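You operate a simulated robot arm through the tools that you are given. There is no shell and no other tool.

You are at the controls of a simulated two-armed robot. One attempt, no reset.

TASK
Shut the brown sensor clip in the tester box and plug it in.
Fine: brown plug in the brown socket; the PULSE lamp ends lit.
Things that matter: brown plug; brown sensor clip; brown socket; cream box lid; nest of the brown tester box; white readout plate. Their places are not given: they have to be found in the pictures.

Only the result counts: the job must be done as asked and must still hold three seconds after the hand-in. Knocking over, shifting, dropping, spilling or breaking anything else fails it.

THE ROBOT
Two 7-joint arms with fingered hands on one trunk that stands fixed in place. Base frame: the origin is at the foot of the trunk, x ahead of it, y to its left, z up; the work surface is at about z = 850. Lengths are in mm, angles in rad, forces in N, time in s.
The left shoulder is at [26, 214, 1193], the right one opposite. With the tool pointing down near the work surface each hand reaches from about 120 to 620 mm from the base axis, measured 20 degrees to its own side. Payload 3.3 kg a hand.
Tool frame (each hand has its own): the origin (TCP) lies between the finger pads and is the grasp point; the fingertips stand 26 mm ahead of it; z points along the fingers, y is the line along which they close. The gripper opens to 132 mm; its body begins 73 mm behind the TCP. The gripper is a hand of 2 fingers: y runs from the thumb to the fingers, the wrist lies at [0, 0, -224] in the tool frame.
Orientation is that of the tool frame in the base frame, as a unit quaternion [x, y, z, w]. With the fingers straight down and closing along the base's y, the tool's x points along the base's -x, its y along +y and its z along -z.

THE INTERFACE
- The arms move only by the tool arm_command. It takes "left_steps", "right_steps" or both (then of equal length, played together; a hand with none holds still); each is a list of rows, each a list of 2 entries, a list of its own where there are three numbers: the turn, a rotation vector about the tool's x, y, z in rad, then the shift along the tool's x, y, z in mm. In form: [[[wx, wy, wz], [x, y, z]], ...]. A call has 1 to 20 rows; each row shifts and turns the commanded pose from where the row before left it, along the tool's axes as they then stand. A row lasts 0.2 s, in which the tool goes at most 50 mm and 0.15 rad; a call with a longer step from one row to the next is refused whole. A pose out of reach is approached as far as the arm can. The call stops where the force on the tool passes 90 N (or 10 N more than at its start, if that is more) or the arm is blocked; 0.2 s more then pass. In this call time passes only in rows, and 0.2 s behind the last. The reply holds the time, the measured pose of the TCP, the force on the tool along the base axes, the opening and the grip force, in the units named above and with some noise, with the torque about the TCP (base axes, N m) and any sound that the robot's microphone picked up.
- Cameras (640 x 400 px; columns grow to the right, rows downward): "scene" is now at [86.3, -43.4, 1396.3]; the picture's right is [-0.51, -0.86, 0.00], its down [-0.40, 0.24, -0.88] and it looks along [0.76, -0.45, -0.47] (base axes); focal length 356 px, centre (320, 200). "left" rides on the left gripper at [-66, -3, -99] in its tool frame; the picture's right is [0.04, -1.00, 0.00], its down [0.83, 0.03, -0.55] and it looks along [0.55, 0.02, 0.83] (tool axes); focal length 261 px, centre (320, 200). "right" rides on the right gripper at [66, -3, -99] in its tool frame; the picture's right is [0.04, 1.00, 0.00], its down [-0.83, 0.03, -0.55] and it looks along [-0.55, 0.02, 0.83] (tool axes); focal length 261 px, centre (320, 200).
- snapshot(camera): a new picture of that camera. No time passes.
- move_column(by): moves the trunk up (or, below 0, down) by that many mm; the arms and the scene camera ride with it, the base frame stays. It gives what a move gives, with no picture.
- set_fingers(finger1, thumb_bend, hand): sets how far each is bent, from 0 (flat) to 1 (curled in); at 0.3 the hand is open as for a grip, at 0.7 the pads meet at the TCP. One left out holds its place. A second passes; each finger stops where it meets its share of the squeeze, and holds until it gets a number again. It is the only way to open and close the hand. It gives what a move gives, with no picture; readings hold the bend of each and the force on the fingers (four entries, about 0 where the hand has none), thumb and palm.
- aim_head(pan, tilt): turns the head with the scene camera to pan (to the left, within 1.501 rad either way) and tilt (down, from -0.506 to 1.204), counted from straight ahead of the robot (the tilt from the chest, where the trunk bows). It gives what a move gives.
- pixel_to_xyz(camera, pixels): for up to 12 pixels [column, row] of the newest picture of that camera ("zoom" is the newest enlarged one), the place [x, y, z] in the base frame of the surface seen there, good to about 2 mm, but the place of the scene camera against the robot may be out by one fixed shift of up to 25 mm in any direction. No time passes.
- zoom(camera, box): a new picture of the part [left, top, right, bottom] of that camera's present view, enlarged. No time passes.
- job_done(): hands the job in; it is judged then, once.

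Open the grippers and draw the arms clear of the work before you hand the job in, unless the task says otherwise.

The tools are called after "Request:" as a command line: name --argument value ..., lists and objects as JSON in quotes. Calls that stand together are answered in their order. arm_command: Moves the arms, as the interface text tells. Its arguments: {"type":"object","properties":{"left_steps":{"type":"array","items":{"type":"array"}},"right_steps":{"type":"array","items":{"type":"array"}}},"required":[]} The other tools are called the same way: move_column (by) moves the trunk up or down; set_fingers (finger1, thumb_bend, hand) moves the fingers one by one; aim_head (pan, tilt) turns the head that bears the scene camera; snapshot (camera) takes a picture; pixel_to_xyz (camera, pixels) gives the place of the surface under pixels of a picture; zoom (camera, box) takes an enlarged picture of a part of a camera's view; job_done () hands the job in.

At the start:

```text
time: 0.0
left_position: [282.2, -31.4, 1225.9]
left_tcp_rot: [0.0, 1.0, -0.001, 0.0]
left_force: [0.2, 0.2, 0.1]
left_moment: [0.01, 0.0, 0.05]
left_grip_width: 131.7
left_gripper_force: 0.1
left_shape: jaw
left_bend: [0.3, 0.3]
left_finger forces: [0.1, 0.0, 0.1, 0.0, 0.0, 0.0]
right_position: [301.8, -355.3, 1158.0]
right_tcp_rot: [0.001, 1.0, -0.001, 0.0]
right_force: [-0.2, -1.0, 0.5]
right_moment: [0.0, -0.01, 0.0]
right_grip_width: 131.9
right_gripper_force: 0.0
right_shape: jaw
right_bend: [0.3, 0.3]
right_finger forces: [0.2, 0.0, 0.0, 0.0, 0.0, 0.1]
trunk travel left (down, up): [-475.0, 286.0]
head pan, tilt (commanded): [-0.534, 0.489]
```

scene: 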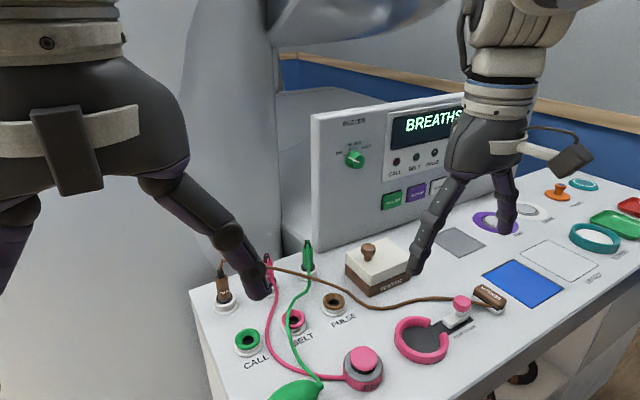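
right: 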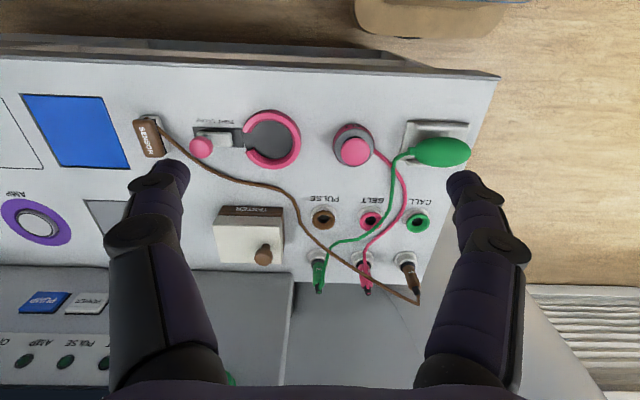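
left: 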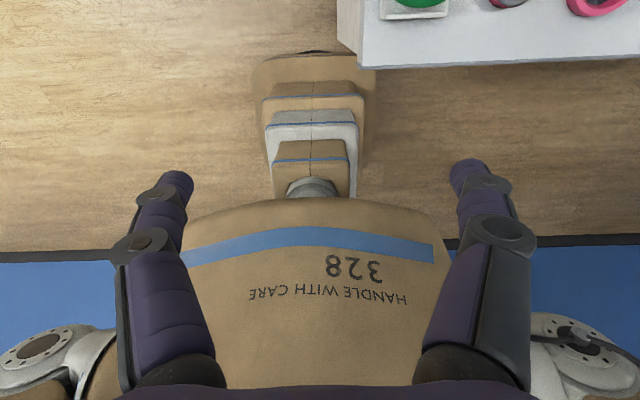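

The first pictures show the tester box (cream lid, brown knob) near scene (378,265), the brown SENSOR clip near (488,297), the brown plug near (222,285) and the brown PULSE socket near (335,303). I take enlarged pictures to see details.

Request:
zoom --camera "scene" --box '[180, 210, 400, 360]'

Request:
zoom --camera "right" --box '[120, 80, 300, 280]'

Request:
zoom --camera "right" --box '[290, 100, 490, 310]'

Request:
zoom --camera "scene" --box '[380, 200, 640, 370]'

Request:
zoom --camera "scene" --box '[300, 80, 520, 230]'

```text
2.67 times, centred on (290, 285) of scene
```

zoom: 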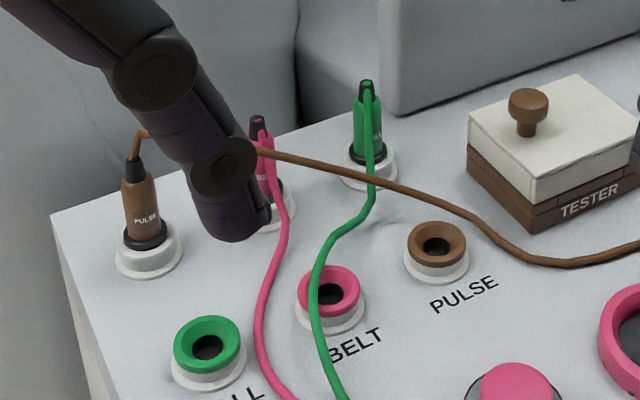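

```text
2.00 times, centred on (210, 180) of right
```

zoom: 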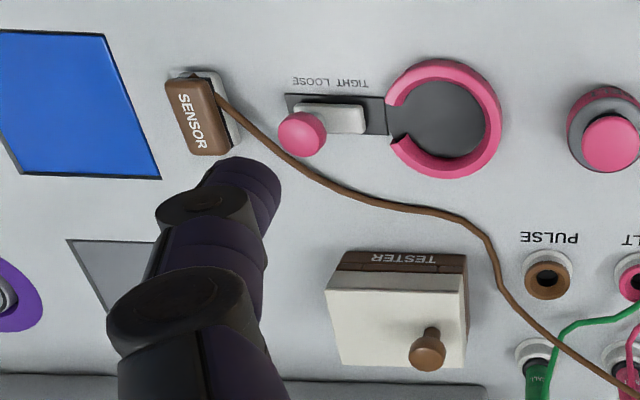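

```text
1.90 times, centred on (390, 205) of right
```

zoom: 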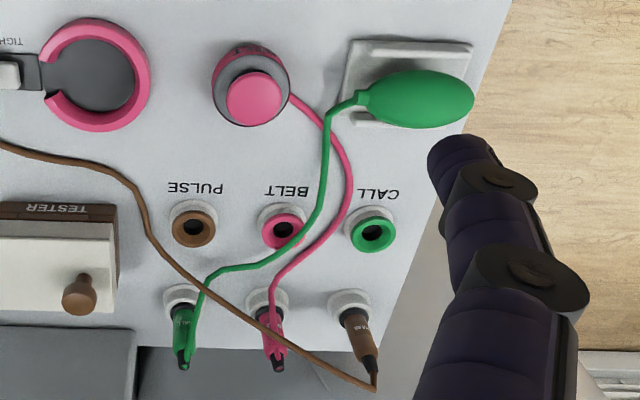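

```text
2.35 times, centred on (510, 285) of scene
```

zoom: 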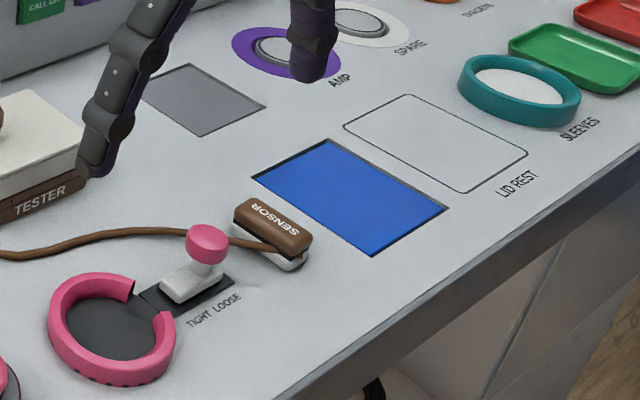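

```text
2.67 times, centred on (410, 155) of scene
```

zoom: 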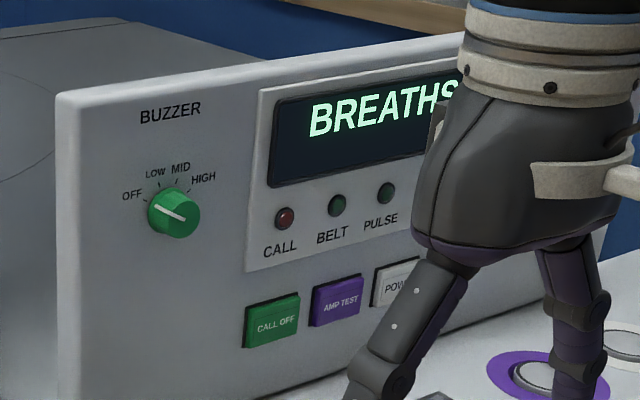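

The readout plate's PULSE lamp is dark, and the lid lifts by a knob with a marked LID REST outline on the bench. I measure the main parts from the right camera.

Request:
pixel_to_xyz --camera "right" --pixels '[[150, 137], [264, 254], [215, 225], [282, 222], [283, 262], [220, 260], [323, 219], [318, 210], [370, 221], [407, 262], [413, 290], [319, 270]]'

Request:
pixel_to_xyz --camera "scene" --pixels '[[488, 297], [368, 250], [335, 303], [222, 268], [224, 305], [308, 255], [560, 260], [522, 285], [459, 243], [345, 265], [375, 295], [411, 275]]'

Request:
snapshot --camera "right"

```text
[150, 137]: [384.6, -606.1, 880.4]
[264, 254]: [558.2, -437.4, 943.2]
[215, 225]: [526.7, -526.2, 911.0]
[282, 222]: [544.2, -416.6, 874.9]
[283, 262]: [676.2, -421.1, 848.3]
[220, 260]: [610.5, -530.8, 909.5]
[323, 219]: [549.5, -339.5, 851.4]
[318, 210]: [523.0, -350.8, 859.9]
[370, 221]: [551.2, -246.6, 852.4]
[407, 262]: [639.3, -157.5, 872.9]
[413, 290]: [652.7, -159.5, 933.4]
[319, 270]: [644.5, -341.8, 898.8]
```

```text
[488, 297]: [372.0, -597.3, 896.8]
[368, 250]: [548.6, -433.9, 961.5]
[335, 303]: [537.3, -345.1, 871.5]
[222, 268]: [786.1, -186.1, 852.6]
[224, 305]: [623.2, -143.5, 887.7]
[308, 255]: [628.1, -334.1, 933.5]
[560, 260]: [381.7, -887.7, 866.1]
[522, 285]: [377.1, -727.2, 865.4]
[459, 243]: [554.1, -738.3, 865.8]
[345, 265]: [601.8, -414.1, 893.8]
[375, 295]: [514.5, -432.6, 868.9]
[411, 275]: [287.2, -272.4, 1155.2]
```

```text
taken
```

right: 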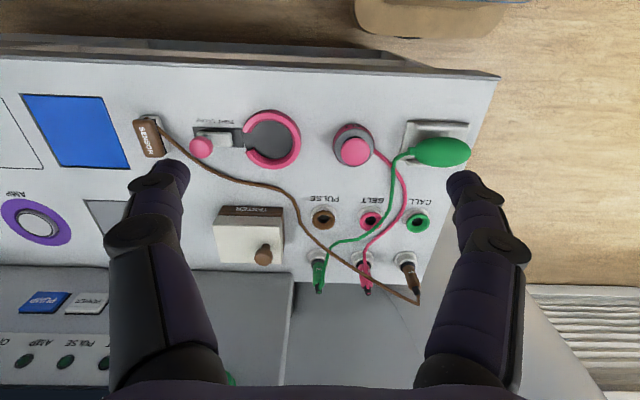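

The right-camera frame reads the bench at z≈850, with the scene camera about (-11,+6,+16) off. I first move the left hand off to its own side so it clears the view, and also swing the right hand back a little to look at the bench.

Request:
arm_command --left_steps '[[[0, 0, 0], [0, 40, 0]], [[0, 0, 0], [0, 40, 0]], [[0, 0, 0], [0, 40, 0]], [[0, 0, 0], [0, 40, 0]], [[0, 0, 0], [0, 40, 0]], [[0, 0, 0], [0, 40, 0]], [[0, 0, 0], [0, 40, 0]]]' --right_steps '[[[0, 0, 0], [0, -30, 0]], [[0, 0, 0], [0, -30, 0]], [[0, 0, 0], [0, -30, 0]], [[0, 0, 0], [0, -30, 0]], [[0, 0, 0], [0, -30, 0]], [[0, 0, 0], [0, -30, 0]], [[0, 0, 0], [0, -30, 0]]]'

Request:
aim_head --pan -0.7 --tilt 0.6

Request:
snapshot --camera "scene"

Request:
snapshot --camera "right"

```text
time: 1.6
left_position: [280.5, 249.9, 1227.2]
left_tcp_rot: [0.0, 1.0, -0.001, -0.001]
left_force: [0.3, 0.2, 0.4]
left_moment: [0.01, 0.01, -0.01]
left_grip_width: 131.8
left_gripper_force: 0.0
left_shape: jaw
left_bend: [0.3, 0.3]
left_finger forces: [0.0, 0.0, 0.1, 0.0, 0.0, 0.1]
right_position: [300.7, -567.1, 1158.2]
right_tcp_rot: [0.0, 1.0, -0.001, 0.0]
right_force: [0.9, 0.1, -0.5]
right_moment: [-0.04, 0.02, -0.04]
right_grip_width: 131.7
right_gripper_force: 0.1
right_shape: jaw
right_bend: [0.3, 0.3]
right_finger forces: [0.0, 0.0, 0.0, 0.1, 0.0, 0.0]
trunk travel left (down, up): [-475.0, 286.0]
head pan, tilt (commanded): [-0.534, 0.489]
```

```text
time: 2.3
left_position: [280.2, 248.7, 1227.1]
left_tcp_rot: [0.001, 1.0, 0.0, 0.0]
left_force: [-0.3, 0.2, -0.1]
left_moment: [-0.02, 0.02, 0.03]
left_grip_width: 131.9
left_gripper_force: 0.2
left_shape: jaw
left_bend: [0.3, 0.3]
left_finger forces: [0.1, 0.1, 0.0, 0.0, 0.1, 0.1]
right_position: [300.0, -567.3, 1157.3]
right_tcp_rot: [0.001, 1.0, -0.001, 0.001]
right_force: [0.0, 1.2, -0.1]
right_moment: [0.0, 0.03, -0.01]
right_grip_width: 131.9
right_gripper_force: 0.0
right_shape: jaw
right_bend: [0.3, 0.3]
right_finger forces: [0.1, 0.1, 0.0, 0.0, 0.1, 0.0]
trunk travel left (down, up): [-475.0, 286.0]
head pan, tilt (commanded): [-0.7, 0.6]
```

```text
taken
```

scene: 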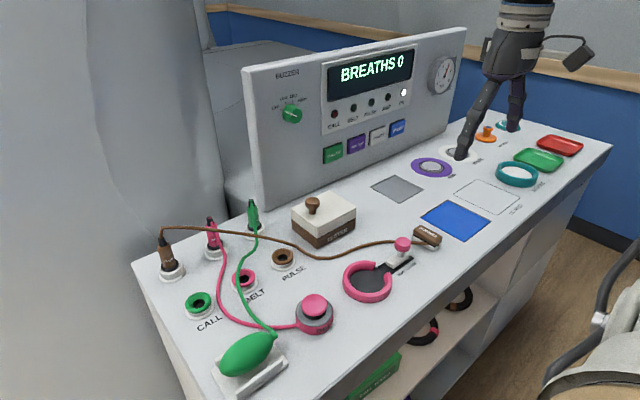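

```text
taken
```

right: 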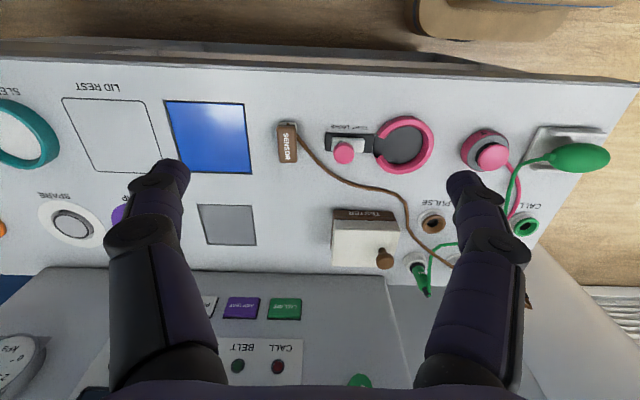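

The full bench is now visible: readout plate at (372,95), buttons at (330-400,130-155), box at (323,215), plugs at (170,260). I zoom on the readout, the box, and the plugs.

Request:
zoom --camera "scene" --box '[260, 40, 470, 170]'

Request:
zoom --camera "scene" --box '[140, 180, 370, 320]'

Request:
zoom --camera "scene" --box '[330, 150, 560, 300]'

Request:
zoom --camera "right" --box '[260, 90, 420, 280]'

```text
3.05 times, centred on (365, 105) of scene
```

zoom: 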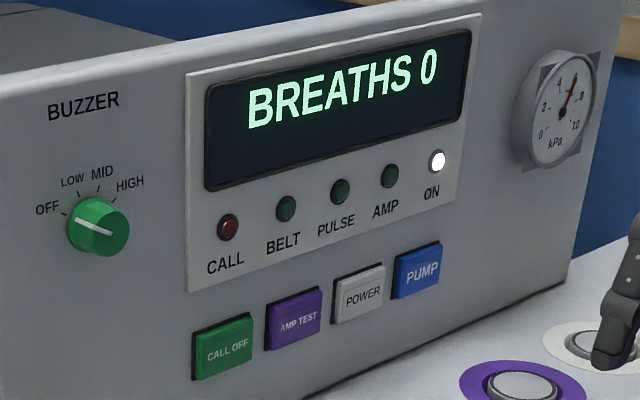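

```text
2.78 times, centred on (255, 250) of scene
```

zoom: 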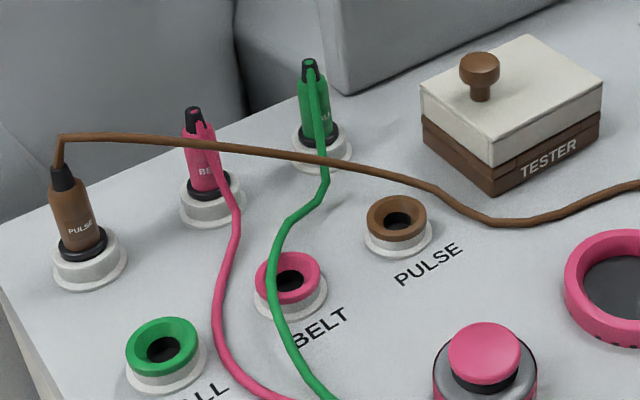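

```text
2.67 times, centred on (445, 225) of scene
```

zoom: 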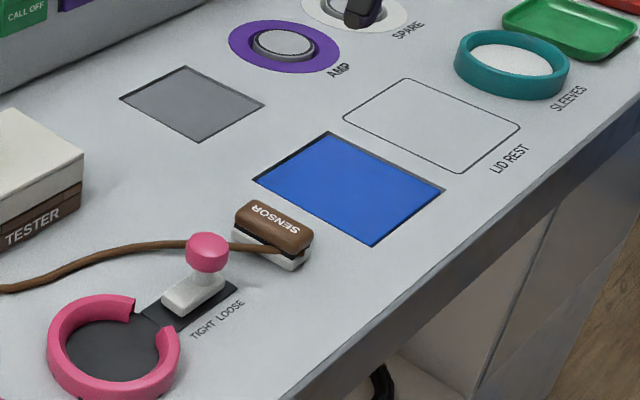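

```text
2.11 times, centred on (340, 185) of right
```

zoom: 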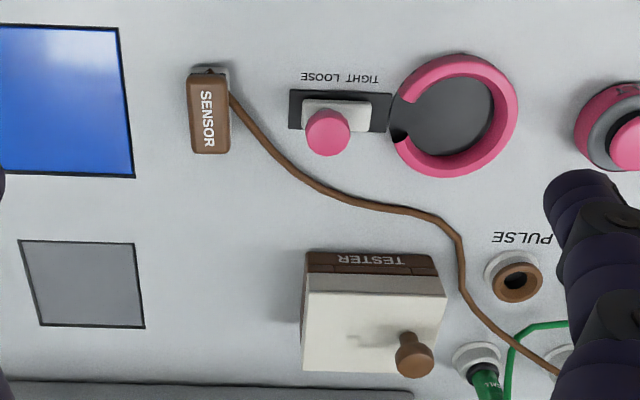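

The newest zoom is of the right camera; I measure the lid corners, knob, clip corners, slider knob and socket with it.

Request:
pixel_to_xyz --camera "zoom" --pixels '[[312, 296], [440, 300], [306, 368], [390, 366], [415, 362], [415, 338], [195, 82], [222, 82], [226, 148], [197, 148], [328, 135], [500, 275]]'

Request:
pixel_to_xyz --camera "right" --pixels '[[65, 100], [145, 100], [160, 168], [90, 172], [200, 207], [252, 243], [290, 131], [290, 125], [432, 213], [432, 232], [423, 222], [443, 222]]'

```text
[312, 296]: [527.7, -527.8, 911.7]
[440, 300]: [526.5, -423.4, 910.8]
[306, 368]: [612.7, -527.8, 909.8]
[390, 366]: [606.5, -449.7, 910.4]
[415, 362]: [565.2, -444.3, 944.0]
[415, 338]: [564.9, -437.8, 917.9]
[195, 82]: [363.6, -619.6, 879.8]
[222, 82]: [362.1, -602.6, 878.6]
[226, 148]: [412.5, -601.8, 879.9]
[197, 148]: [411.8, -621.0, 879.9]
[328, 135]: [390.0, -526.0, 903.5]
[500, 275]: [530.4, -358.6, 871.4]
```

```text
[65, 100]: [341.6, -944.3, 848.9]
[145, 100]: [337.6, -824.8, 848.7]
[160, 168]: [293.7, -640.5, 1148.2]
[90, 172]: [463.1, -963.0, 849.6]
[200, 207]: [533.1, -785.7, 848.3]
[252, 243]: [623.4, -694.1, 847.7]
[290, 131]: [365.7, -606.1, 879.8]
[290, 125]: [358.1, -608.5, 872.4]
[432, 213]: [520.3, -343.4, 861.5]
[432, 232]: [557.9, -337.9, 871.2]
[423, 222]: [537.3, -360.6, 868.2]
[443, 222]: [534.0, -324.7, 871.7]
```

The lid spans x≈525–615, y≈-529…-421, top z 911, with the knob off-centre at about (565,-440). I move the right hand to hover in front of the box to inspect how lid and box join.

Request:
arm_command --right_steps '[[[0, 0, 0], [-25, 13, 15]], [[0, 0, 0], [-25, 13, 15]], [[0, 0, 0], [-25, 13, 15]], [[0, 0, 0], [-25, 13, 15]], [[0, 0, 0], [-25, 13, 15]], [[0, 0, 0], [-25, 13, 15]], [[0, 0, 0], [-25, 13, 15]]]'

Request:
snapshot --camera "right"

Request:
snapshot --camera "scene"

```text
time: 3.9
left_position: [281.6, 248.5, 1225.7]
left_tcp_rot: [0.001, 1.0, 0.0, -0.001]
left_force: [-0.6, 0.0, 0.7]
left_moment: [0.02, 0.03, -0.02]
left_grip_width: 131.8
left_gripper_force: 0.0
left_shape: jaw
left_bend: [0.3, 0.3]
left_finger forces: [0.0, 0.0, 0.1, 0.0, 0.1, 0.1]
right_position: [450.7, -481.4, 1041.9]
right_tcp_rot: [0.001, 1.0, 0.001, 0.0]
right_force: [0.0, 0.8, 0.9]
right_moment: [-0.01, 0.03, 0.0]
right_grip_width: 132.0
right_gripper_force: 0.0
right_shape: jaw
right_bend: [0.3, 0.3]
right_finger forces: [0.0, 0.1, 0.0, 0.1, 0.0, 0.1]
right hand out of reach, approached as far as the arm can: row 6, 7
trunk travel left (down, up): [-475.0, 286.0]
head pan, tilt (commanded): [-0.7, 0.6]
```

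```text
taken
```

right: 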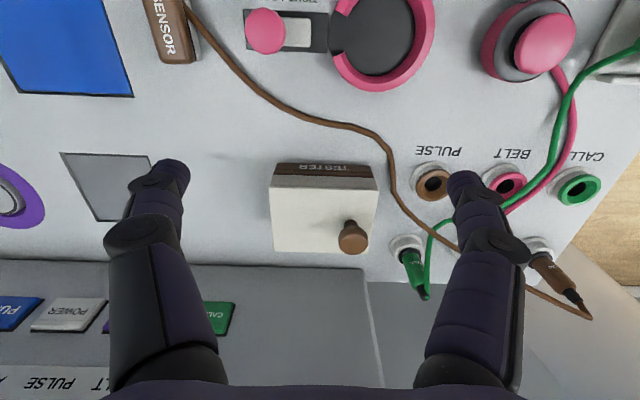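

```text
taken
```

scene: 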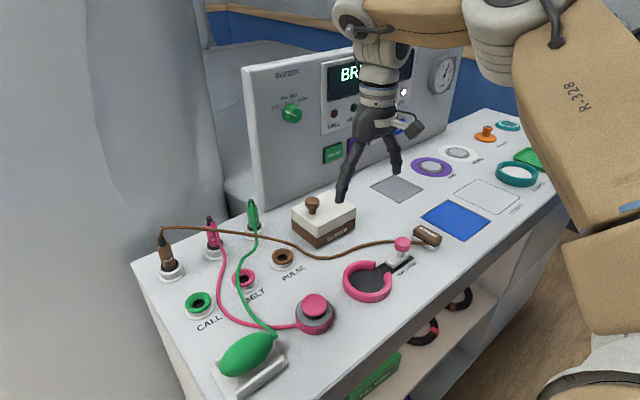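

The straight-down pose at about (475,-476,1053) was out of reach, so I need tilt or a different trunk height. I tilt the right hand forward about its closing axis in place and look at the measured pose.

Request:
arm_command --right_steps '[[[0, -0.13, 0], [0, 0, 0]], [[0, -0.13, 0], [0, 0, 0]], [[0, -0.13, 0], [0, 0, 0]], [[0, -0.13, 0], [0, 0, 0]]]'

Request:
snapshot --camera "right"

```text
time: 4.9
left_position: [279.9, 248.1, 1227.8]
left_tcp_rot: [0.0, 1.0, 0.0, 0.0]
left_force: [-0.4, 0.1, -0.2]
left_moment: [0.02, 0.0, 0.0]
left_grip_width: 131.8
left_gripper_force: 0.0
left_shape: jaw
left_bend: [0.3, 0.3]
left_finger forces: [0.1, 0.0, 0.0, 0.0, 0.0, 0.0]
right_position: [447.8, -481.9, 1043.3]
right_tcp_rot: [0.0, 0.966, 0.0, 0.259]
right_force: [0.6, 0.0, 0.3]
right_moment: [0.0, 0.0, -0.02]
right_grip_width: 131.9
right_gripper_force: 0.0
right_shape: jaw
right_bend: [0.3, 0.3]
right_finger forces: [0.1, 0.0, 0.0, 0.0, 0.0, 0.1]
trunk travel left (down, up): [-475.0, 286.0]
head pan, tilt (commanded): [-0.7, 0.6]
```

```text
taken
```

right: 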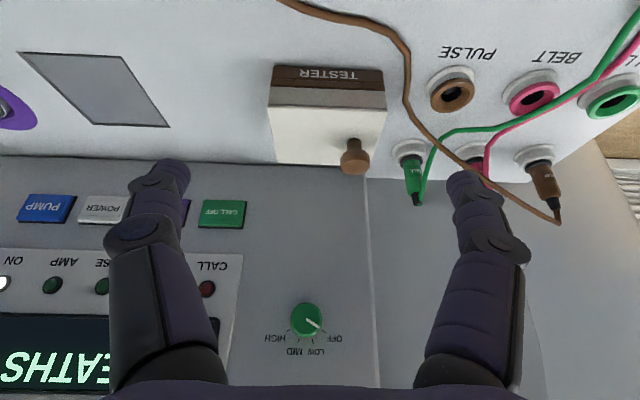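

The tilted pose holds. I zoom on the box at (327,115) in the right view to inspect the lid seam and knob, and measure.

Request:
zoom --camera "right" --box '[250, 40, 410, 190]'

Request:
zoom --camera "scene" --box '[270, 170, 380, 270]'

```text
2.67 times, centred on (330, 115) of right
```

zoom: 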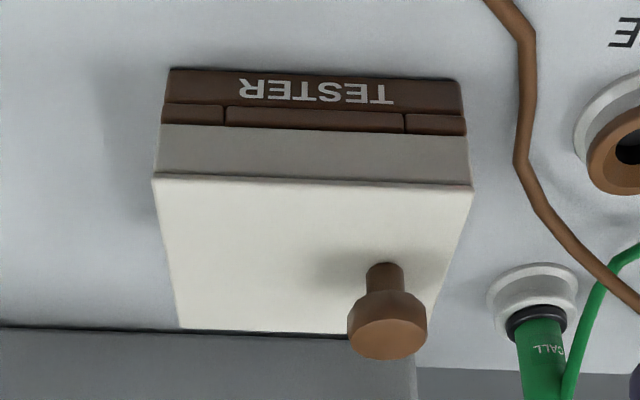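

```text
4.00 times, centred on (325, 220) of scene
```

zoom: 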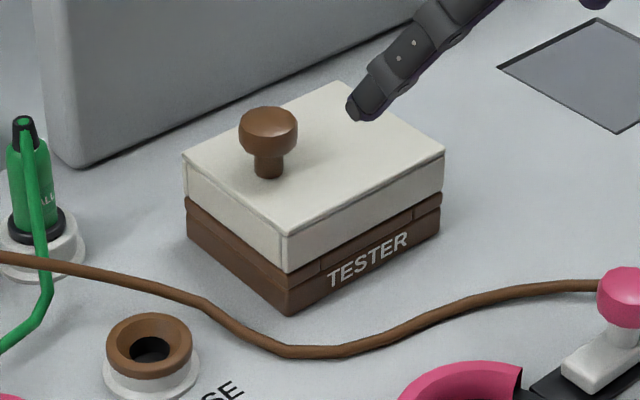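

The lid sits on a brown base whose front wall shows a three-part strip (likely a cord notch). I measure lid corners, stem and knob via the right camera.

Request:
pixel_to_xyz --camera "right" --pixels '[[353.6, 150], [270, 109], [384.5, 112], [280, 160], [330, 160], [355.5, 168], [347, 165], [364, 166], [295.5, 83], [361, 85.5], [280, 83], [300, 95]]'

Request:
pixel_to_xyz --camera "right" --pixels '[[453, 96], [436, 96], [472, 96], [453, 82], [453, 108], [546, 183], [556, 205], [535, 155], [413, 165], [466, 175], [327, 75], [300, 75]]'

```text
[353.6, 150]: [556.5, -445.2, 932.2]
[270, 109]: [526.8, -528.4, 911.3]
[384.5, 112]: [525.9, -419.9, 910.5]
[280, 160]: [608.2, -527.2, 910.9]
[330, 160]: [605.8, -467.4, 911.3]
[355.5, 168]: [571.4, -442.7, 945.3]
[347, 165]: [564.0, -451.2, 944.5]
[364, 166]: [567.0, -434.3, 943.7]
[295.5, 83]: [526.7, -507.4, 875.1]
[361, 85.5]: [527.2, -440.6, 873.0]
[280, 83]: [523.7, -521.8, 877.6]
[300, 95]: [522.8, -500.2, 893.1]
```

```text
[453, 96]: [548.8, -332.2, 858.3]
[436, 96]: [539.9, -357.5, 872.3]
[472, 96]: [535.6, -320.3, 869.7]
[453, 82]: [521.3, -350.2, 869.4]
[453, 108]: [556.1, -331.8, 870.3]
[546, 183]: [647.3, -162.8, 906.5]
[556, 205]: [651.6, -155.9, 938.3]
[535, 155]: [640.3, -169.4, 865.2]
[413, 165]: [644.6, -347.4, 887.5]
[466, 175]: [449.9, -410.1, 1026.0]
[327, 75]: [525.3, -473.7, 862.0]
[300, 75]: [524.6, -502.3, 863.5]
```

Knob centre is about (568,-443), top z 945, head about 26 wide, lid bottom near z 885. I move the tilted open hand to hover over the knob at about (568,-443,1010) to check reach.

Request:
arm_command --right_steps '[[[0, 0, 0], [-17.5, 7.8, 17.7]], [[0, 0, 0], [-17.5, 7.8, 17.7]], [[0, 0, 0], [-17.5, 7.8, 17.7]], [[0, 0, 0], [-17.5, 7.8, 17.7]], [[0, 0, 0], [-17.5, 7.8, 17.7]]]'

Request:
snapshot --camera "right"

Request:
snapshot --camera "scene"

```text
time: 6.1
left_position: [281.2, 248.6, 1226.6]
left_tcp_rot: [0.0, 1.0, -0.001, -0.001]
left_force: [0.2, 0.6, -0.2]
left_moment: [0.03, -0.01, -0.04]
left_grip_width: 132.0
left_gripper_force: 0.1
left_shape: jaw
left_bend: [0.3, 0.3]
left_finger forces: [0.0, 0.0, 0.1, 0.0, 0.0, 0.1]
right_position: [570.0, -443.0, 1007.5]
right_tcp_rot: [0.0, 0.966, 0.0, 0.258]
right_force: [0.0, -0.3, 0.2]
right_moment: [0.0, 0.0, -0.01]
right_grip_width: 132.1
right_gripper_force: 0.0
right_shape: jaw
right_bend: [0.3, 0.3]
right_finger forces: [0.0, 0.0, 0.0, 0.1, 0.1, 0.0]
trunk travel left (down, up): [-475.0, 286.0]
head pan, tilt (commanded): [-0.7, 0.6]
```

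```text
taken
```

right: 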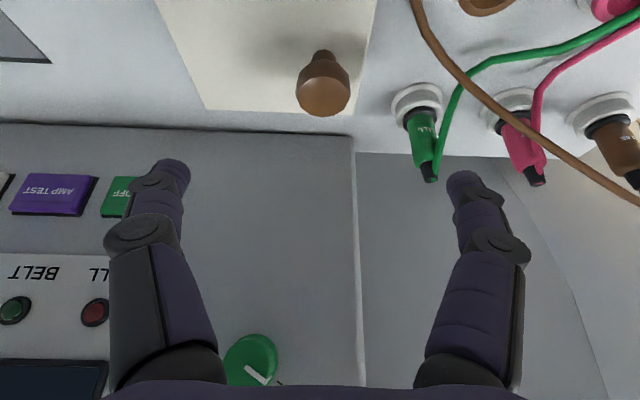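

```text
taken
```

scene: 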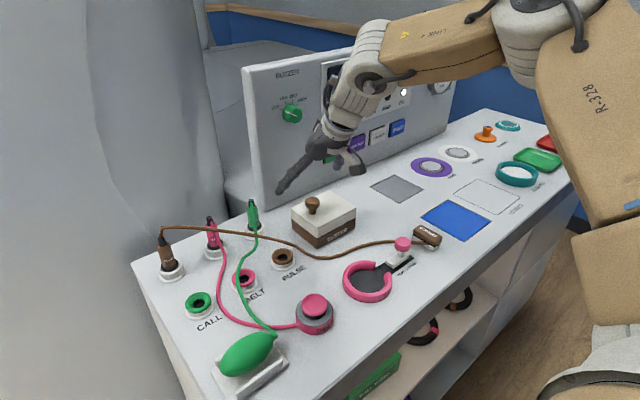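

The hover pose at (570,-443,1007) is reachable. I narrow the hand to about half open before descending so the fingers stay clear of the green plug and the lid.

Request:
set_fingers --hand "right" --finger1 0.5 --thumb_bend 0.5

Request:
snapshot --camera "right"

Request:
zoom --camera "scene" --box '[230, 110, 430, 260]'

```text
time: 7.1
left_position: [281.4, 247.1, 1227.5]
left_tcp_rot: [-0.001, 1.0, 0.0, 0.0]
left_force: [-0.1, 1.7, 0.3]
left_moment: [0.0, 0.03, -0.02]
left_grip_width: 131.7
left_gripper_force: 0.0
left_shape: jaw
left_bend: [0.3, 0.3]
left_finger forces: [0.0, 0.0, 0.0, 0.0, 0.0, 0.0]
right_position: [568.3, -442.2, 1008.0]
right_tcp_rot: [0.0, 0.967, 0.001, 0.256]
right_force: [0.1, -0.1, -0.5]
right_moment: [0.02, 0.02, -0.05]
right_grip_width: 67.1
right_gripper_force: 0.1
right_shape: fingers
right_bend: [0.5, 0.5]
right_finger forces: [0.1, 0.0, 0.0, 0.0, 0.0, 0.0]
trunk travel left (down, up): [-475.0, 286.0]
head pan, tilt (commanded): [-0.7, 0.6]
```

```text
taken
```

right: 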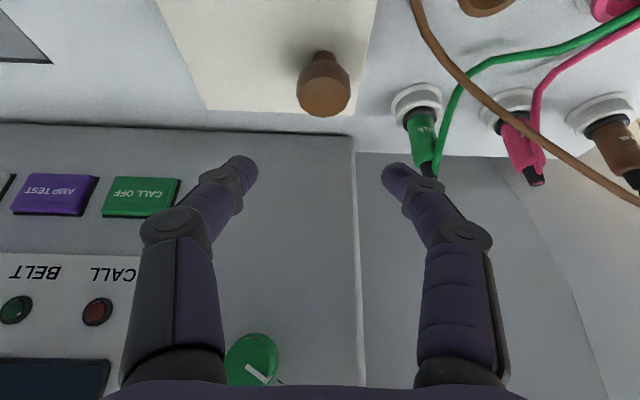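

```text
2.67 times, centred on (330, 185) of scene
```

zoom: 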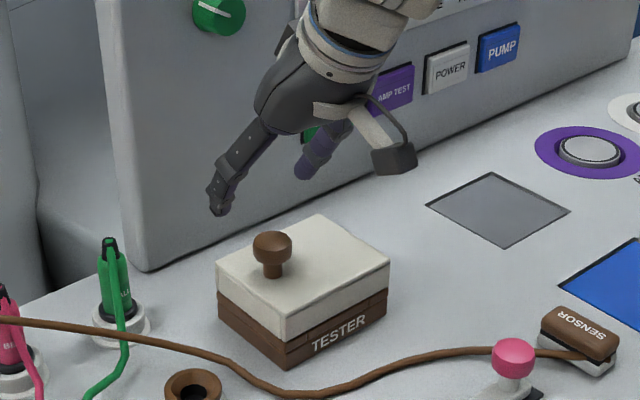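

The distal segments angle inward as the hand closes. I read where the fingertips actually are relative to the TCP.

Request:
pixel_to_xyz --camera "right" --pixels '[[243, 168], [251, 172], [396, 172], [388, 176], [225, 182], [238, 205], [415, 190], [405, 210], [175, 225], [460, 235], [200, 210], [440, 215]]'

```text
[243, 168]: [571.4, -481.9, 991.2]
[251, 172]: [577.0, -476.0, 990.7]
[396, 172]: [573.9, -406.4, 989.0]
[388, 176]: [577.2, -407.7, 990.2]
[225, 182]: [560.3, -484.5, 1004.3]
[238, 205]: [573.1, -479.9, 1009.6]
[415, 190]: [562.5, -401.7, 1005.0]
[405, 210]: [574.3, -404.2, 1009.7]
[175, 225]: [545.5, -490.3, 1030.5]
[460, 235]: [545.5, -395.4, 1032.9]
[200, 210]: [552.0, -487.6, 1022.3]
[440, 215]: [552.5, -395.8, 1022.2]
```

Tips sit about 20 mm beyond the TCP and are about 71 mm apart, straddling the knob at y=-443. I descend vertically to TCP about (563,-443,944).

Request:
arm_command --right_steps '[[[0, 0, 0], [9.0, -0.2, 13.3]], [[0, 0, 0], [9.0, -0.2, 13.3]], [[0, 0, 0], [9.0, -0.2, 13.3]], [[0, 0, 0], [9.0, -0.2, 13.3]]]'

Request:
snapshot --camera "right"

Request:
zoom --camera "scene" --box '[250, 140, 400, 260]'

```text
time: 8.1
left_position: [280.2, 249.1, 1227.3]
left_tcp_rot: [0.0, 1.0, 0.001, 0.001]
left_force: [0.4, -0.2, -0.7]
left_moment: [0.01, 0.01, -0.03]
left_grip_width: 131.8
left_gripper_force: 0.0
left_shape: jaw
left_bend: [0.3, 0.3]
left_finger forces: [0.0, 0.0, 0.0, 0.0, 0.0, 0.0]
right_position: [561.6, -445.8, 946.7]
right_tcp_rot: [0.0, 0.966, 0.0, 0.257]
right_force: [0.2, 0.1, -0.2]
right_moment: [-0.01, 0.0, 0.02]
right_grip_width: 67.1
right_gripper_force: 0.0
right_shape: fingers
right_bend: [0.5, 0.5]
right_finger forces: [0.0, 0.1, 0.0, 0.0, 0.1, 0.0]
trunk travel left (down, up): [-475.0, 286.0]
head pan, tilt (commanded): [-0.7, 0.6]
```

```text
taken
```

right: 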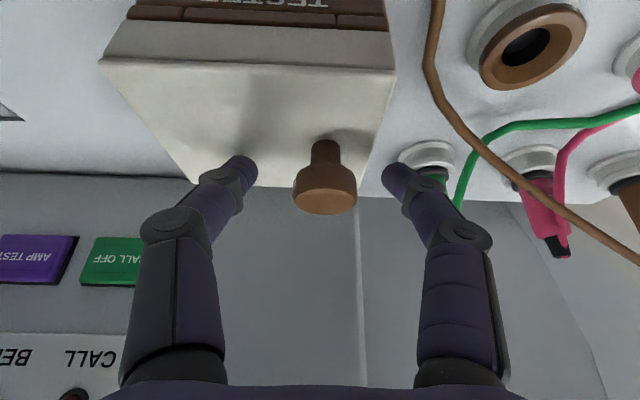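

```text
3.33 times, centred on (325, 200) of scene
```

zoom: 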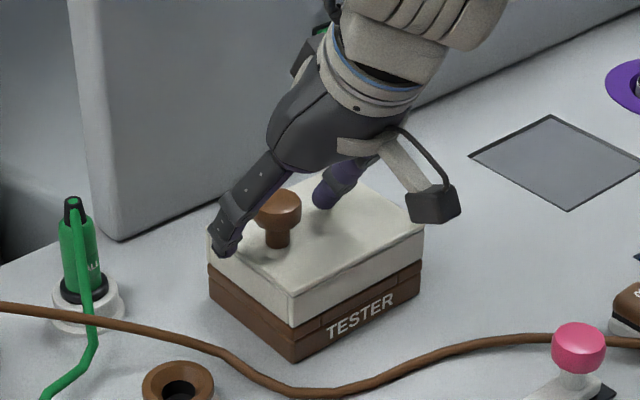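

The knob at right-image (325,195) lies between the fingertips at (240,165) and (395,172). I close the fingers on it.

Request:
set_fingers --hand "right" --finger1 0.7 --thumb_bend 0.7

Request:
snapshot --camera "right"

Request:
zoom --camera "scene" --box '[250, 140, 400, 260]'

```text
time: 9.1
left_position: [280.8, 247.7, 1227.3]
left_tcp_rot: [0.0, 1.0, 0.0, 0.0]
left_force: [0.3, 0.1, -0.4]
left_moment: [-0.03, -0.01, 0.02]
left_grip_width: 131.9
left_gripper_force: 0.0
left_shape: jaw
left_bend: [0.3, 0.3]
left_finger forces: [0.0, 0.0, 0.0, 0.0, 0.0, 0.0]
right_position: [563.2, -446.2, 945.5]
right_tcp_rot: [0.001, 0.966, 0.0, 0.257]
right_force: [2.0, -2.1, -1.4]
right_moment: [0.01, -0.02, -0.01]
right_grip_width: 24.7
right_gripper_force: 7.3
right_shape: fingers
right_bend: [0.62, 0.66]
right_finger forces: [6.0, 0.0, 0.0, 0.0, 8.4, 0.0]
trunk travel left (down, up): [-475.0, 286.0]
head pan, tilt (commanded): [-0.7, 0.6]
```

```text
taken
```

right: 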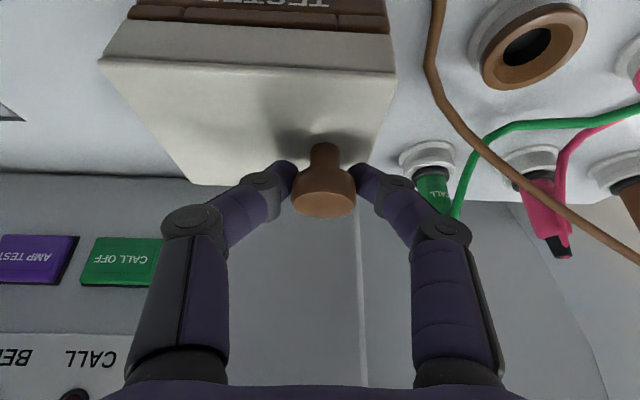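

```text
3.33 times, centred on (325, 200) of scene
```

zoom: 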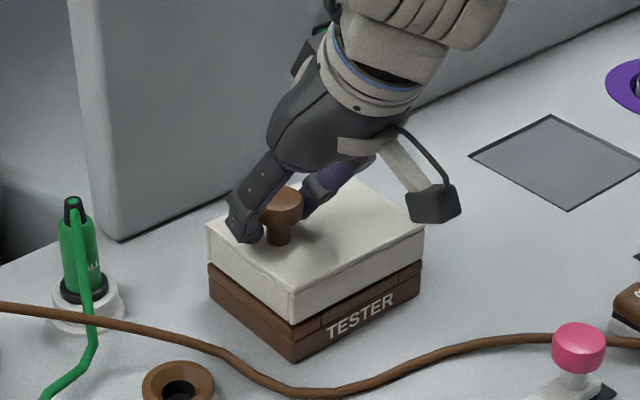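

The knob is held (width 24.7, about 7 N). I lift straight up 20 mm slowly and look whether the lid comes away level.

Request:
arm_command --right_steps '[[[0, 0, 0], [-2.5, 0, -4.33]], [[0, 0, 0], [-2.5, 0, -4.33]], [[0, 0, 0], [-2.5, 0, -4.33]], [[0, 0, 0], [-2.5, 0, -4.33]]]'

Request:
zoom --camera "scene" --box '[250, 140, 400, 260]'

Request:
snapshot --camera "right"

```text
time: 10.1
left_position: [281.9, 245.8, 1227.5]
left_tcp_rot: [0.0, 1.0, 0.001, -0.001]
left_force: [0.0, 0.8, -0.9]
left_moment: [-0.01, -0.01, -0.01]
left_grip_width: 132.1
left_gripper_force: 0.0
left_shape: jaw
left_bend: [0.3, 0.3]
left_finger forces: [0.1, 0.0, 0.1, 0.0, 0.0, 0.0]
right_position: [562.5, -448.2, 962.7]
right_tcp_rot: [0.002, 0.967, -0.001, 0.255]
right_force: [2.8, -11.1, -11.9]
right_moment: [-0.08, 0.03, -0.14]
right_grip_width: 24.2
right_gripper_force: 8.6
right_shape: fingers
right_bend: [0.66, 0.63]
right_finger forces: [3.1, 0.1, 0.0, 0.0, 15.2, 0.1]
trunk travel left (down, up): [-475.0, 286.0]
head pan, tilt (commanded): [-0.7, 0.6]
```

```text
3.33 times, centred on (325, 200) of scene
```

zoom: 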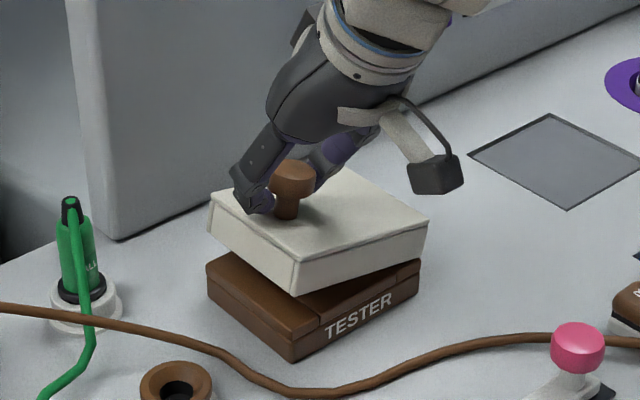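

```text
taken
```

right: 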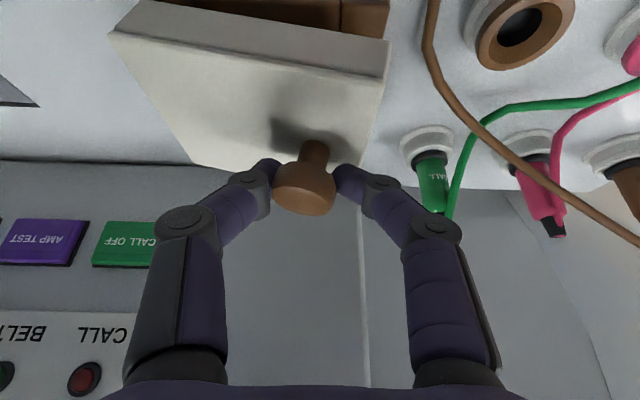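

The lid tilted about its -y edge with forces of -11 N in y and -12 N in z, which suggests a hinge or a caught edge. I zoom in before doing anything more.

Request:
zoom --camera "right" --box '[100, 0, 400, 188]'

Request:
zoom --camera "scene" --box '[290, 170, 370, 260]'

Request:
zoom --camera "left" --box '[0, 0, 640, 400]'

```text
2.13 times, centred on (250, 94) of right
```

zoom: 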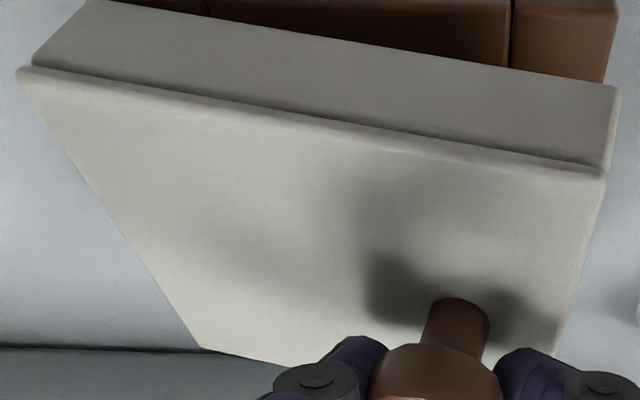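

```text
4.44 times, centred on (330, 215) of scene
```

zoom: 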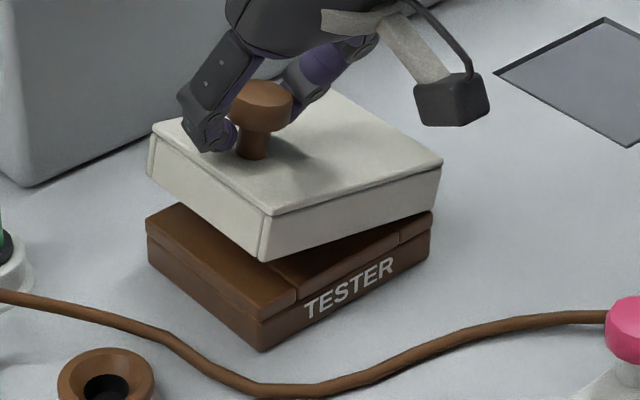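

```text
1.00 times, centred on (320, 200) of left (not enlarged: the box is as wide or as high as the picture)
```

zoom: 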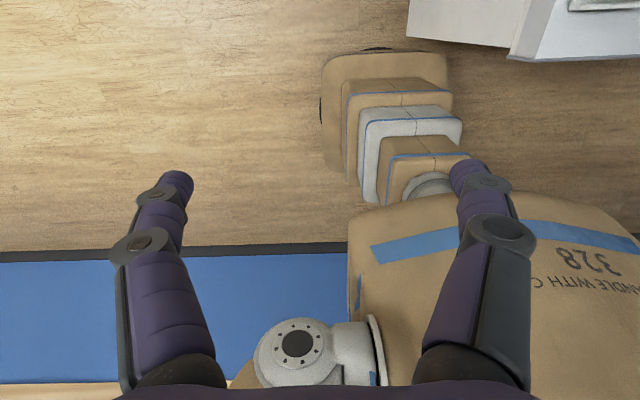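

The lid tilts about its -y edge, which stays on the box; it looks hinged there. To test this I move the hand 10 mm toward -y (the arc direction) and see whether the sideways force vanishes.

Request:
arm_command --right_steps '[[[0, 0, 0], [0, -3.5, 0]], [[0, 0, 0], [0, -3.5, 0]], [[0, 0, 0], [0, -3, 0]]]'

Request:
zoom --camera "scene" --box '[290, 170, 370, 260]'

```text
time: 10.9
left_position: [280.7, 248.0, 1228.0]
left_tcp_rot: [0.0, 1.0, 0.0, 0.0]
left_force: [0.5, -0.7, 0.4]
left_moment: [0.01, -0.04, 0.01]
left_grip_width: 131.6
left_gripper_force: 0.1
left_shape: jaw
left_bend: [0.3, 0.3]
left_finger forces: [0.0, 0.0, 0.0, 0.1, 0.0, 0.1]
right_position: [562.7, -454.0, 964.8]
right_tcp_rot: [0.001, 0.966, 0.0, 0.258]
right_force: [-0.6, -5.5, -6.1]
right_moment: [0.01, 0.07, -0.06]
right_grip_width: 20.9
right_gripper_force: 5.9
right_shape: fingers
right_bend: [0.66, 0.65]
right_finger forces: [3.0, 0.1, 0.0, 0.0, 10.1, 0.1]
trunk travel left (down, up): [-475.0, 286.0]
head pan, tilt (commanded): [-0.7, 0.6]
```

```text
4.44 times, centred on (330, 215) of scene
```

zoom: 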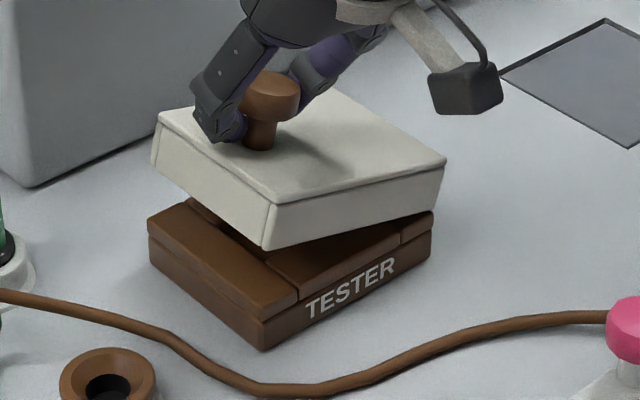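

Both force components halved when following the arc, so the lid is hinged along its -y edge and swings toward -y. I lower it shut again, then release the knob; I'll open it afterwards by pushing the knob over with one finger.

Request:
arm_command --right_steps '[[[0, 0, 0], [2.5, 3.3, 4.33]], [[0, 0, 0], [2.5, 3.3, 4.33]], [[0, 0, 0], [2.5, 3.3, 4.33]], [[0, 0, 0], [2.0, 0, 3.5]]]'

Request:
set_fingers --hand "right" --finger1 0.5 --thumb_bend 0.5

Request:
zoom --camera "scene" --box '[250, 140, 400, 260]'

```text
time: 11.9
left_position: [282.1, 247.7, 1226.6]
left_tcp_rot: [-0.001, 1.0, 0.0, -0.001]
left_force: [-0.6, 0.4, 0.3]
left_moment: [0.0, -0.02, -0.02]
left_grip_width: 131.6
left_gripper_force: 0.1
left_shape: jaw
left_bend: [0.3, 0.3]
left_finger forces: [0.1, 0.0, 0.0, 0.0, 0.1, 0.0]
right_position: [563.4, -444.4, 948.1]
right_tcp_rot: [0.001, 0.966, -0.001, 0.258]
right_force: [3.0, -4.5, -0.8]
right_moment: [-0.2, -0.02, 0.01]
right_grip_width: 21.7
right_gripper_force: 7.5
right_shape: fingers
right_bend: [0.64, 0.66]
right_finger forces: [6.4, 0.0, 0.0, 0.1, 8.3, 0.0]
trunk travel left (down, up): [-475.0, 286.0]
head pan, tilt (commanded): [-0.7, 0.6]
```

```text
time: 12.9
left_position: [280.8, 248.4, 1226.9]
left_tcp_rot: [0.001, 1.0, 0.0, 0.0]
left_force: [-0.4, -0.2, 0.4]
left_moment: [0.0, -0.01, 0.0]
left_grip_width: 131.8
left_gripper_force: 0.1
left_shape: jaw
left_bend: [0.3, 0.3]
left_finger forces: [0.0, 0.1, 0.0, 0.0, 0.0, 0.0]
right_position: [563.6, -444.6, 947.2]
right_tcp_rot: [0.002, 0.967, -0.001, 0.256]
right_force: [-0.1, 1.2, 0.1]
right_moment: [0.0, 0.02, -0.01]
right_grip_width: 65.8
right_gripper_force: 0.1
right_shape: fingers
right_bend: [0.5, 0.5]
right_finger forces: [0.0, 0.0, 0.0, 0.1, 0.1, 0.0]
trunk travel left (down, up): [-475.0, 286.0]
head pan, tilt (commanded): [-0.7, 0.6]
```

```text
3.33 times, centred on (325, 200) of scene
```

zoom: 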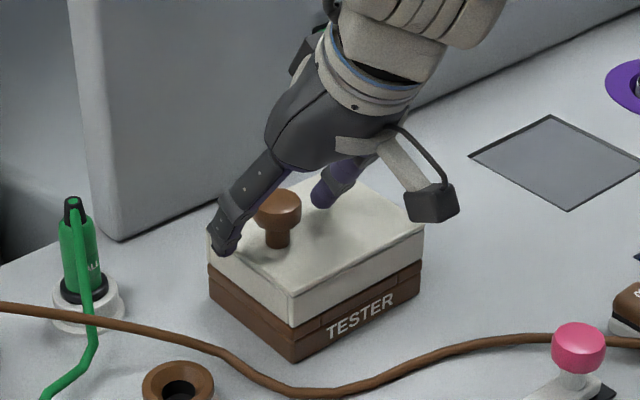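

The lid is shut and released, with the fingers still straddling the knob. I steepen the forward tilt to about 45° for reach, then set the thumb wide and finger1 close to the knob's +y side.

Request:
arm_command --right_steps '[[[0, -0.13, 0], [0, 0, 0]], [[0, -0.13, 0], [0, 0, 0]]]'

Request:
set_fingers --hand "right" --finger1 0.58 --thumb_bend 0.25

Request:
snapshot --camera "right"

Request:
zoom --camera "scene" --box '[250, 140, 400, 260]'

```text
time: 13.5
left_position: [280.3, 248.0, 1227.3]
left_tcp_rot: [0.0, 1.0, 0.0, 0.0]
left_force: [0.6, -0.1, 0.6]
left_moment: [-0.03, 0.01, 0.0]
left_grip_width: 132.2
left_gripper_force: 0.1
left_shape: jaw
left_bend: [0.3, 0.3]
left_finger forces: [0.0, 0.0, 0.0, 0.0, 0.0, 0.1]
right_position: [563.7, -444.5, 946.6]
right_tcp_rot: [0.001, 0.925, -0.001, 0.381]
right_force: [0.0, -0.7, 0.5]
right_moment: [-0.02, -0.03, 0.04]
right_grip_width: 65.7
right_gripper_force: 0.1
right_shape: fingers
right_bend: [0.5, 0.5]
right_finger forces: [0.0, 0.1, 0.0, 0.0, 0.0, 0.0]
trunk travel left (down, up): [-475.0, 286.0]
head pan, tilt (commanded): [-0.7, 0.6]
```

```text
time: 14.5
left_position: [280.1, 248.6, 1226.5]
left_tcp_rot: [0.0, 1.0, 0.0, 0.0]
left_force: [0.6, 0.3, -0.4]
left_moment: [-0.03, -0.02, -0.01]
left_grip_width: 131.9
left_gripper_force: 0.0
left_shape: jaw
left_bend: [0.3, 0.3]
left_finger forces: [0.0, 0.0, 0.0, 0.1, 0.1, 0.0]
right_position: [562.5, -444.1, 946.6]
right_tcp_rot: [0.001, 0.925, 0.0, 0.38]
right_force: [-0.3, -0.5, -1.4]
right_moment: [0.05, 0.0, 0.0]
right_grip_width: 94.1
right_gripper_force: 0.1
right_shape: fingers
right_bend: [0.57, 0.25]
right_finger forces: [0.0, 0.0, 0.0, 0.0, 0.0, 0.1]
trunk travel left (down, up): [-475.0, 286.0]
head pan, tilt (commanded): [-0.7, 0.6]
```

```text
taken
```

right: 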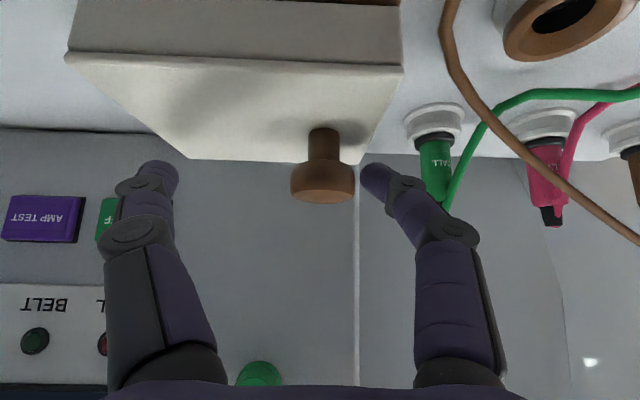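

```text
3.33 times, centred on (325, 200) of scene
```

zoom: 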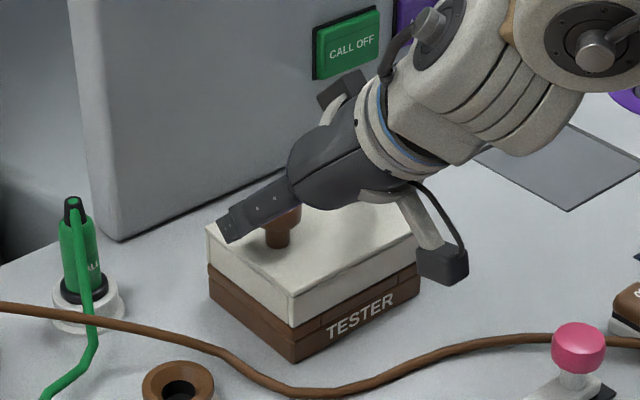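

Finger1's tip at right-image (372,180) is just right of the knob (323,180). I check its measured place before pushing.

Request:
pixel_to_xyz --camera "right" --pixels '[[366, 172], [372, 180], [385, 190], [323, 195], [350, 180], [323, 140]]'

```text
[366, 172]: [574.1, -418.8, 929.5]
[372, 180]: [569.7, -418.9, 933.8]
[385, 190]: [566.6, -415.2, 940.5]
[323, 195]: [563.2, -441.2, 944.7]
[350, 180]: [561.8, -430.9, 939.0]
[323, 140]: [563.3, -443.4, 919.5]
```

Finger1 sits about 9 mm from the knob's +y side at the right height. I push toward -y to contact and begin following the opening arc.

Request:
arm_command --right_steps '[[[0, 0, 0], [0, -10, 0]], [[0, 0, 0], [-6.0, -5.6, -6.1]], [[0, 0, 0], [-6.27, -6.2, -6.34]], [[0, 0, 0], [-5.86, -6.7, -5.92]], [[0, 0, 0], [-5.43, -7.4, -5.5]]]'

Request:
snapshot --camera "right"

Request:
zoom --camera "scene" --box '[250, 140, 400, 260]'

```text
time: 15.7
left_position: [280.2, 249.0, 1228.5]
left_tcp_rot: [0.0, 1.0, 0.0, 0.0]
left_force: [-0.1, -0.3, 0.0]
left_moment: [0.03, -0.02, 0.02]
left_grip_width: 131.9
left_gripper_force: 0.0
left_shape: jaw
left_bend: [0.3, 0.3]
left_finger forces: [0.0, 0.0, 0.0, 0.1, 0.0, 0.0]
right_position: [563.0, -481.6, 981.7]
right_tcp_rot: [0.001, 0.925, 0.0, 0.38]
right_force: [0.2, 1.7, 0.6]
right_moment: [0.04, -0.02, 0.0]
right_grip_width: 95.5
right_gripper_force: 0.4
right_shape: fingers
right_bend: [0.56, 0.25]
right_finger forces: [1.0, 0.0, 0.0, 0.0, 0.0, 0.1]
trunk travel left (down, up): [-475.0, 286.0]
head pan, tilt (commanded): [-0.7, 0.6]
```

```text
taken
```

right: 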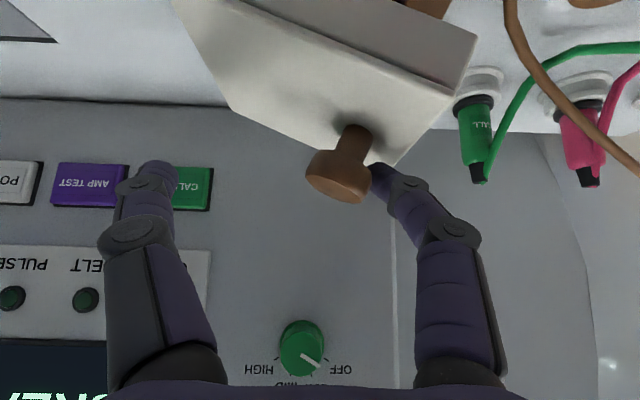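

```text
3.33 times, centred on (325, 200) of scene
```

zoom: 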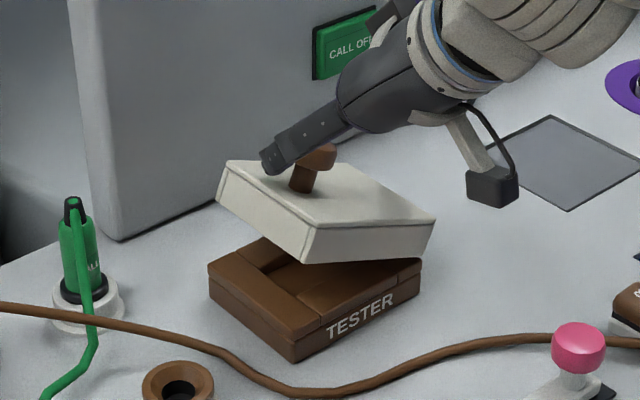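

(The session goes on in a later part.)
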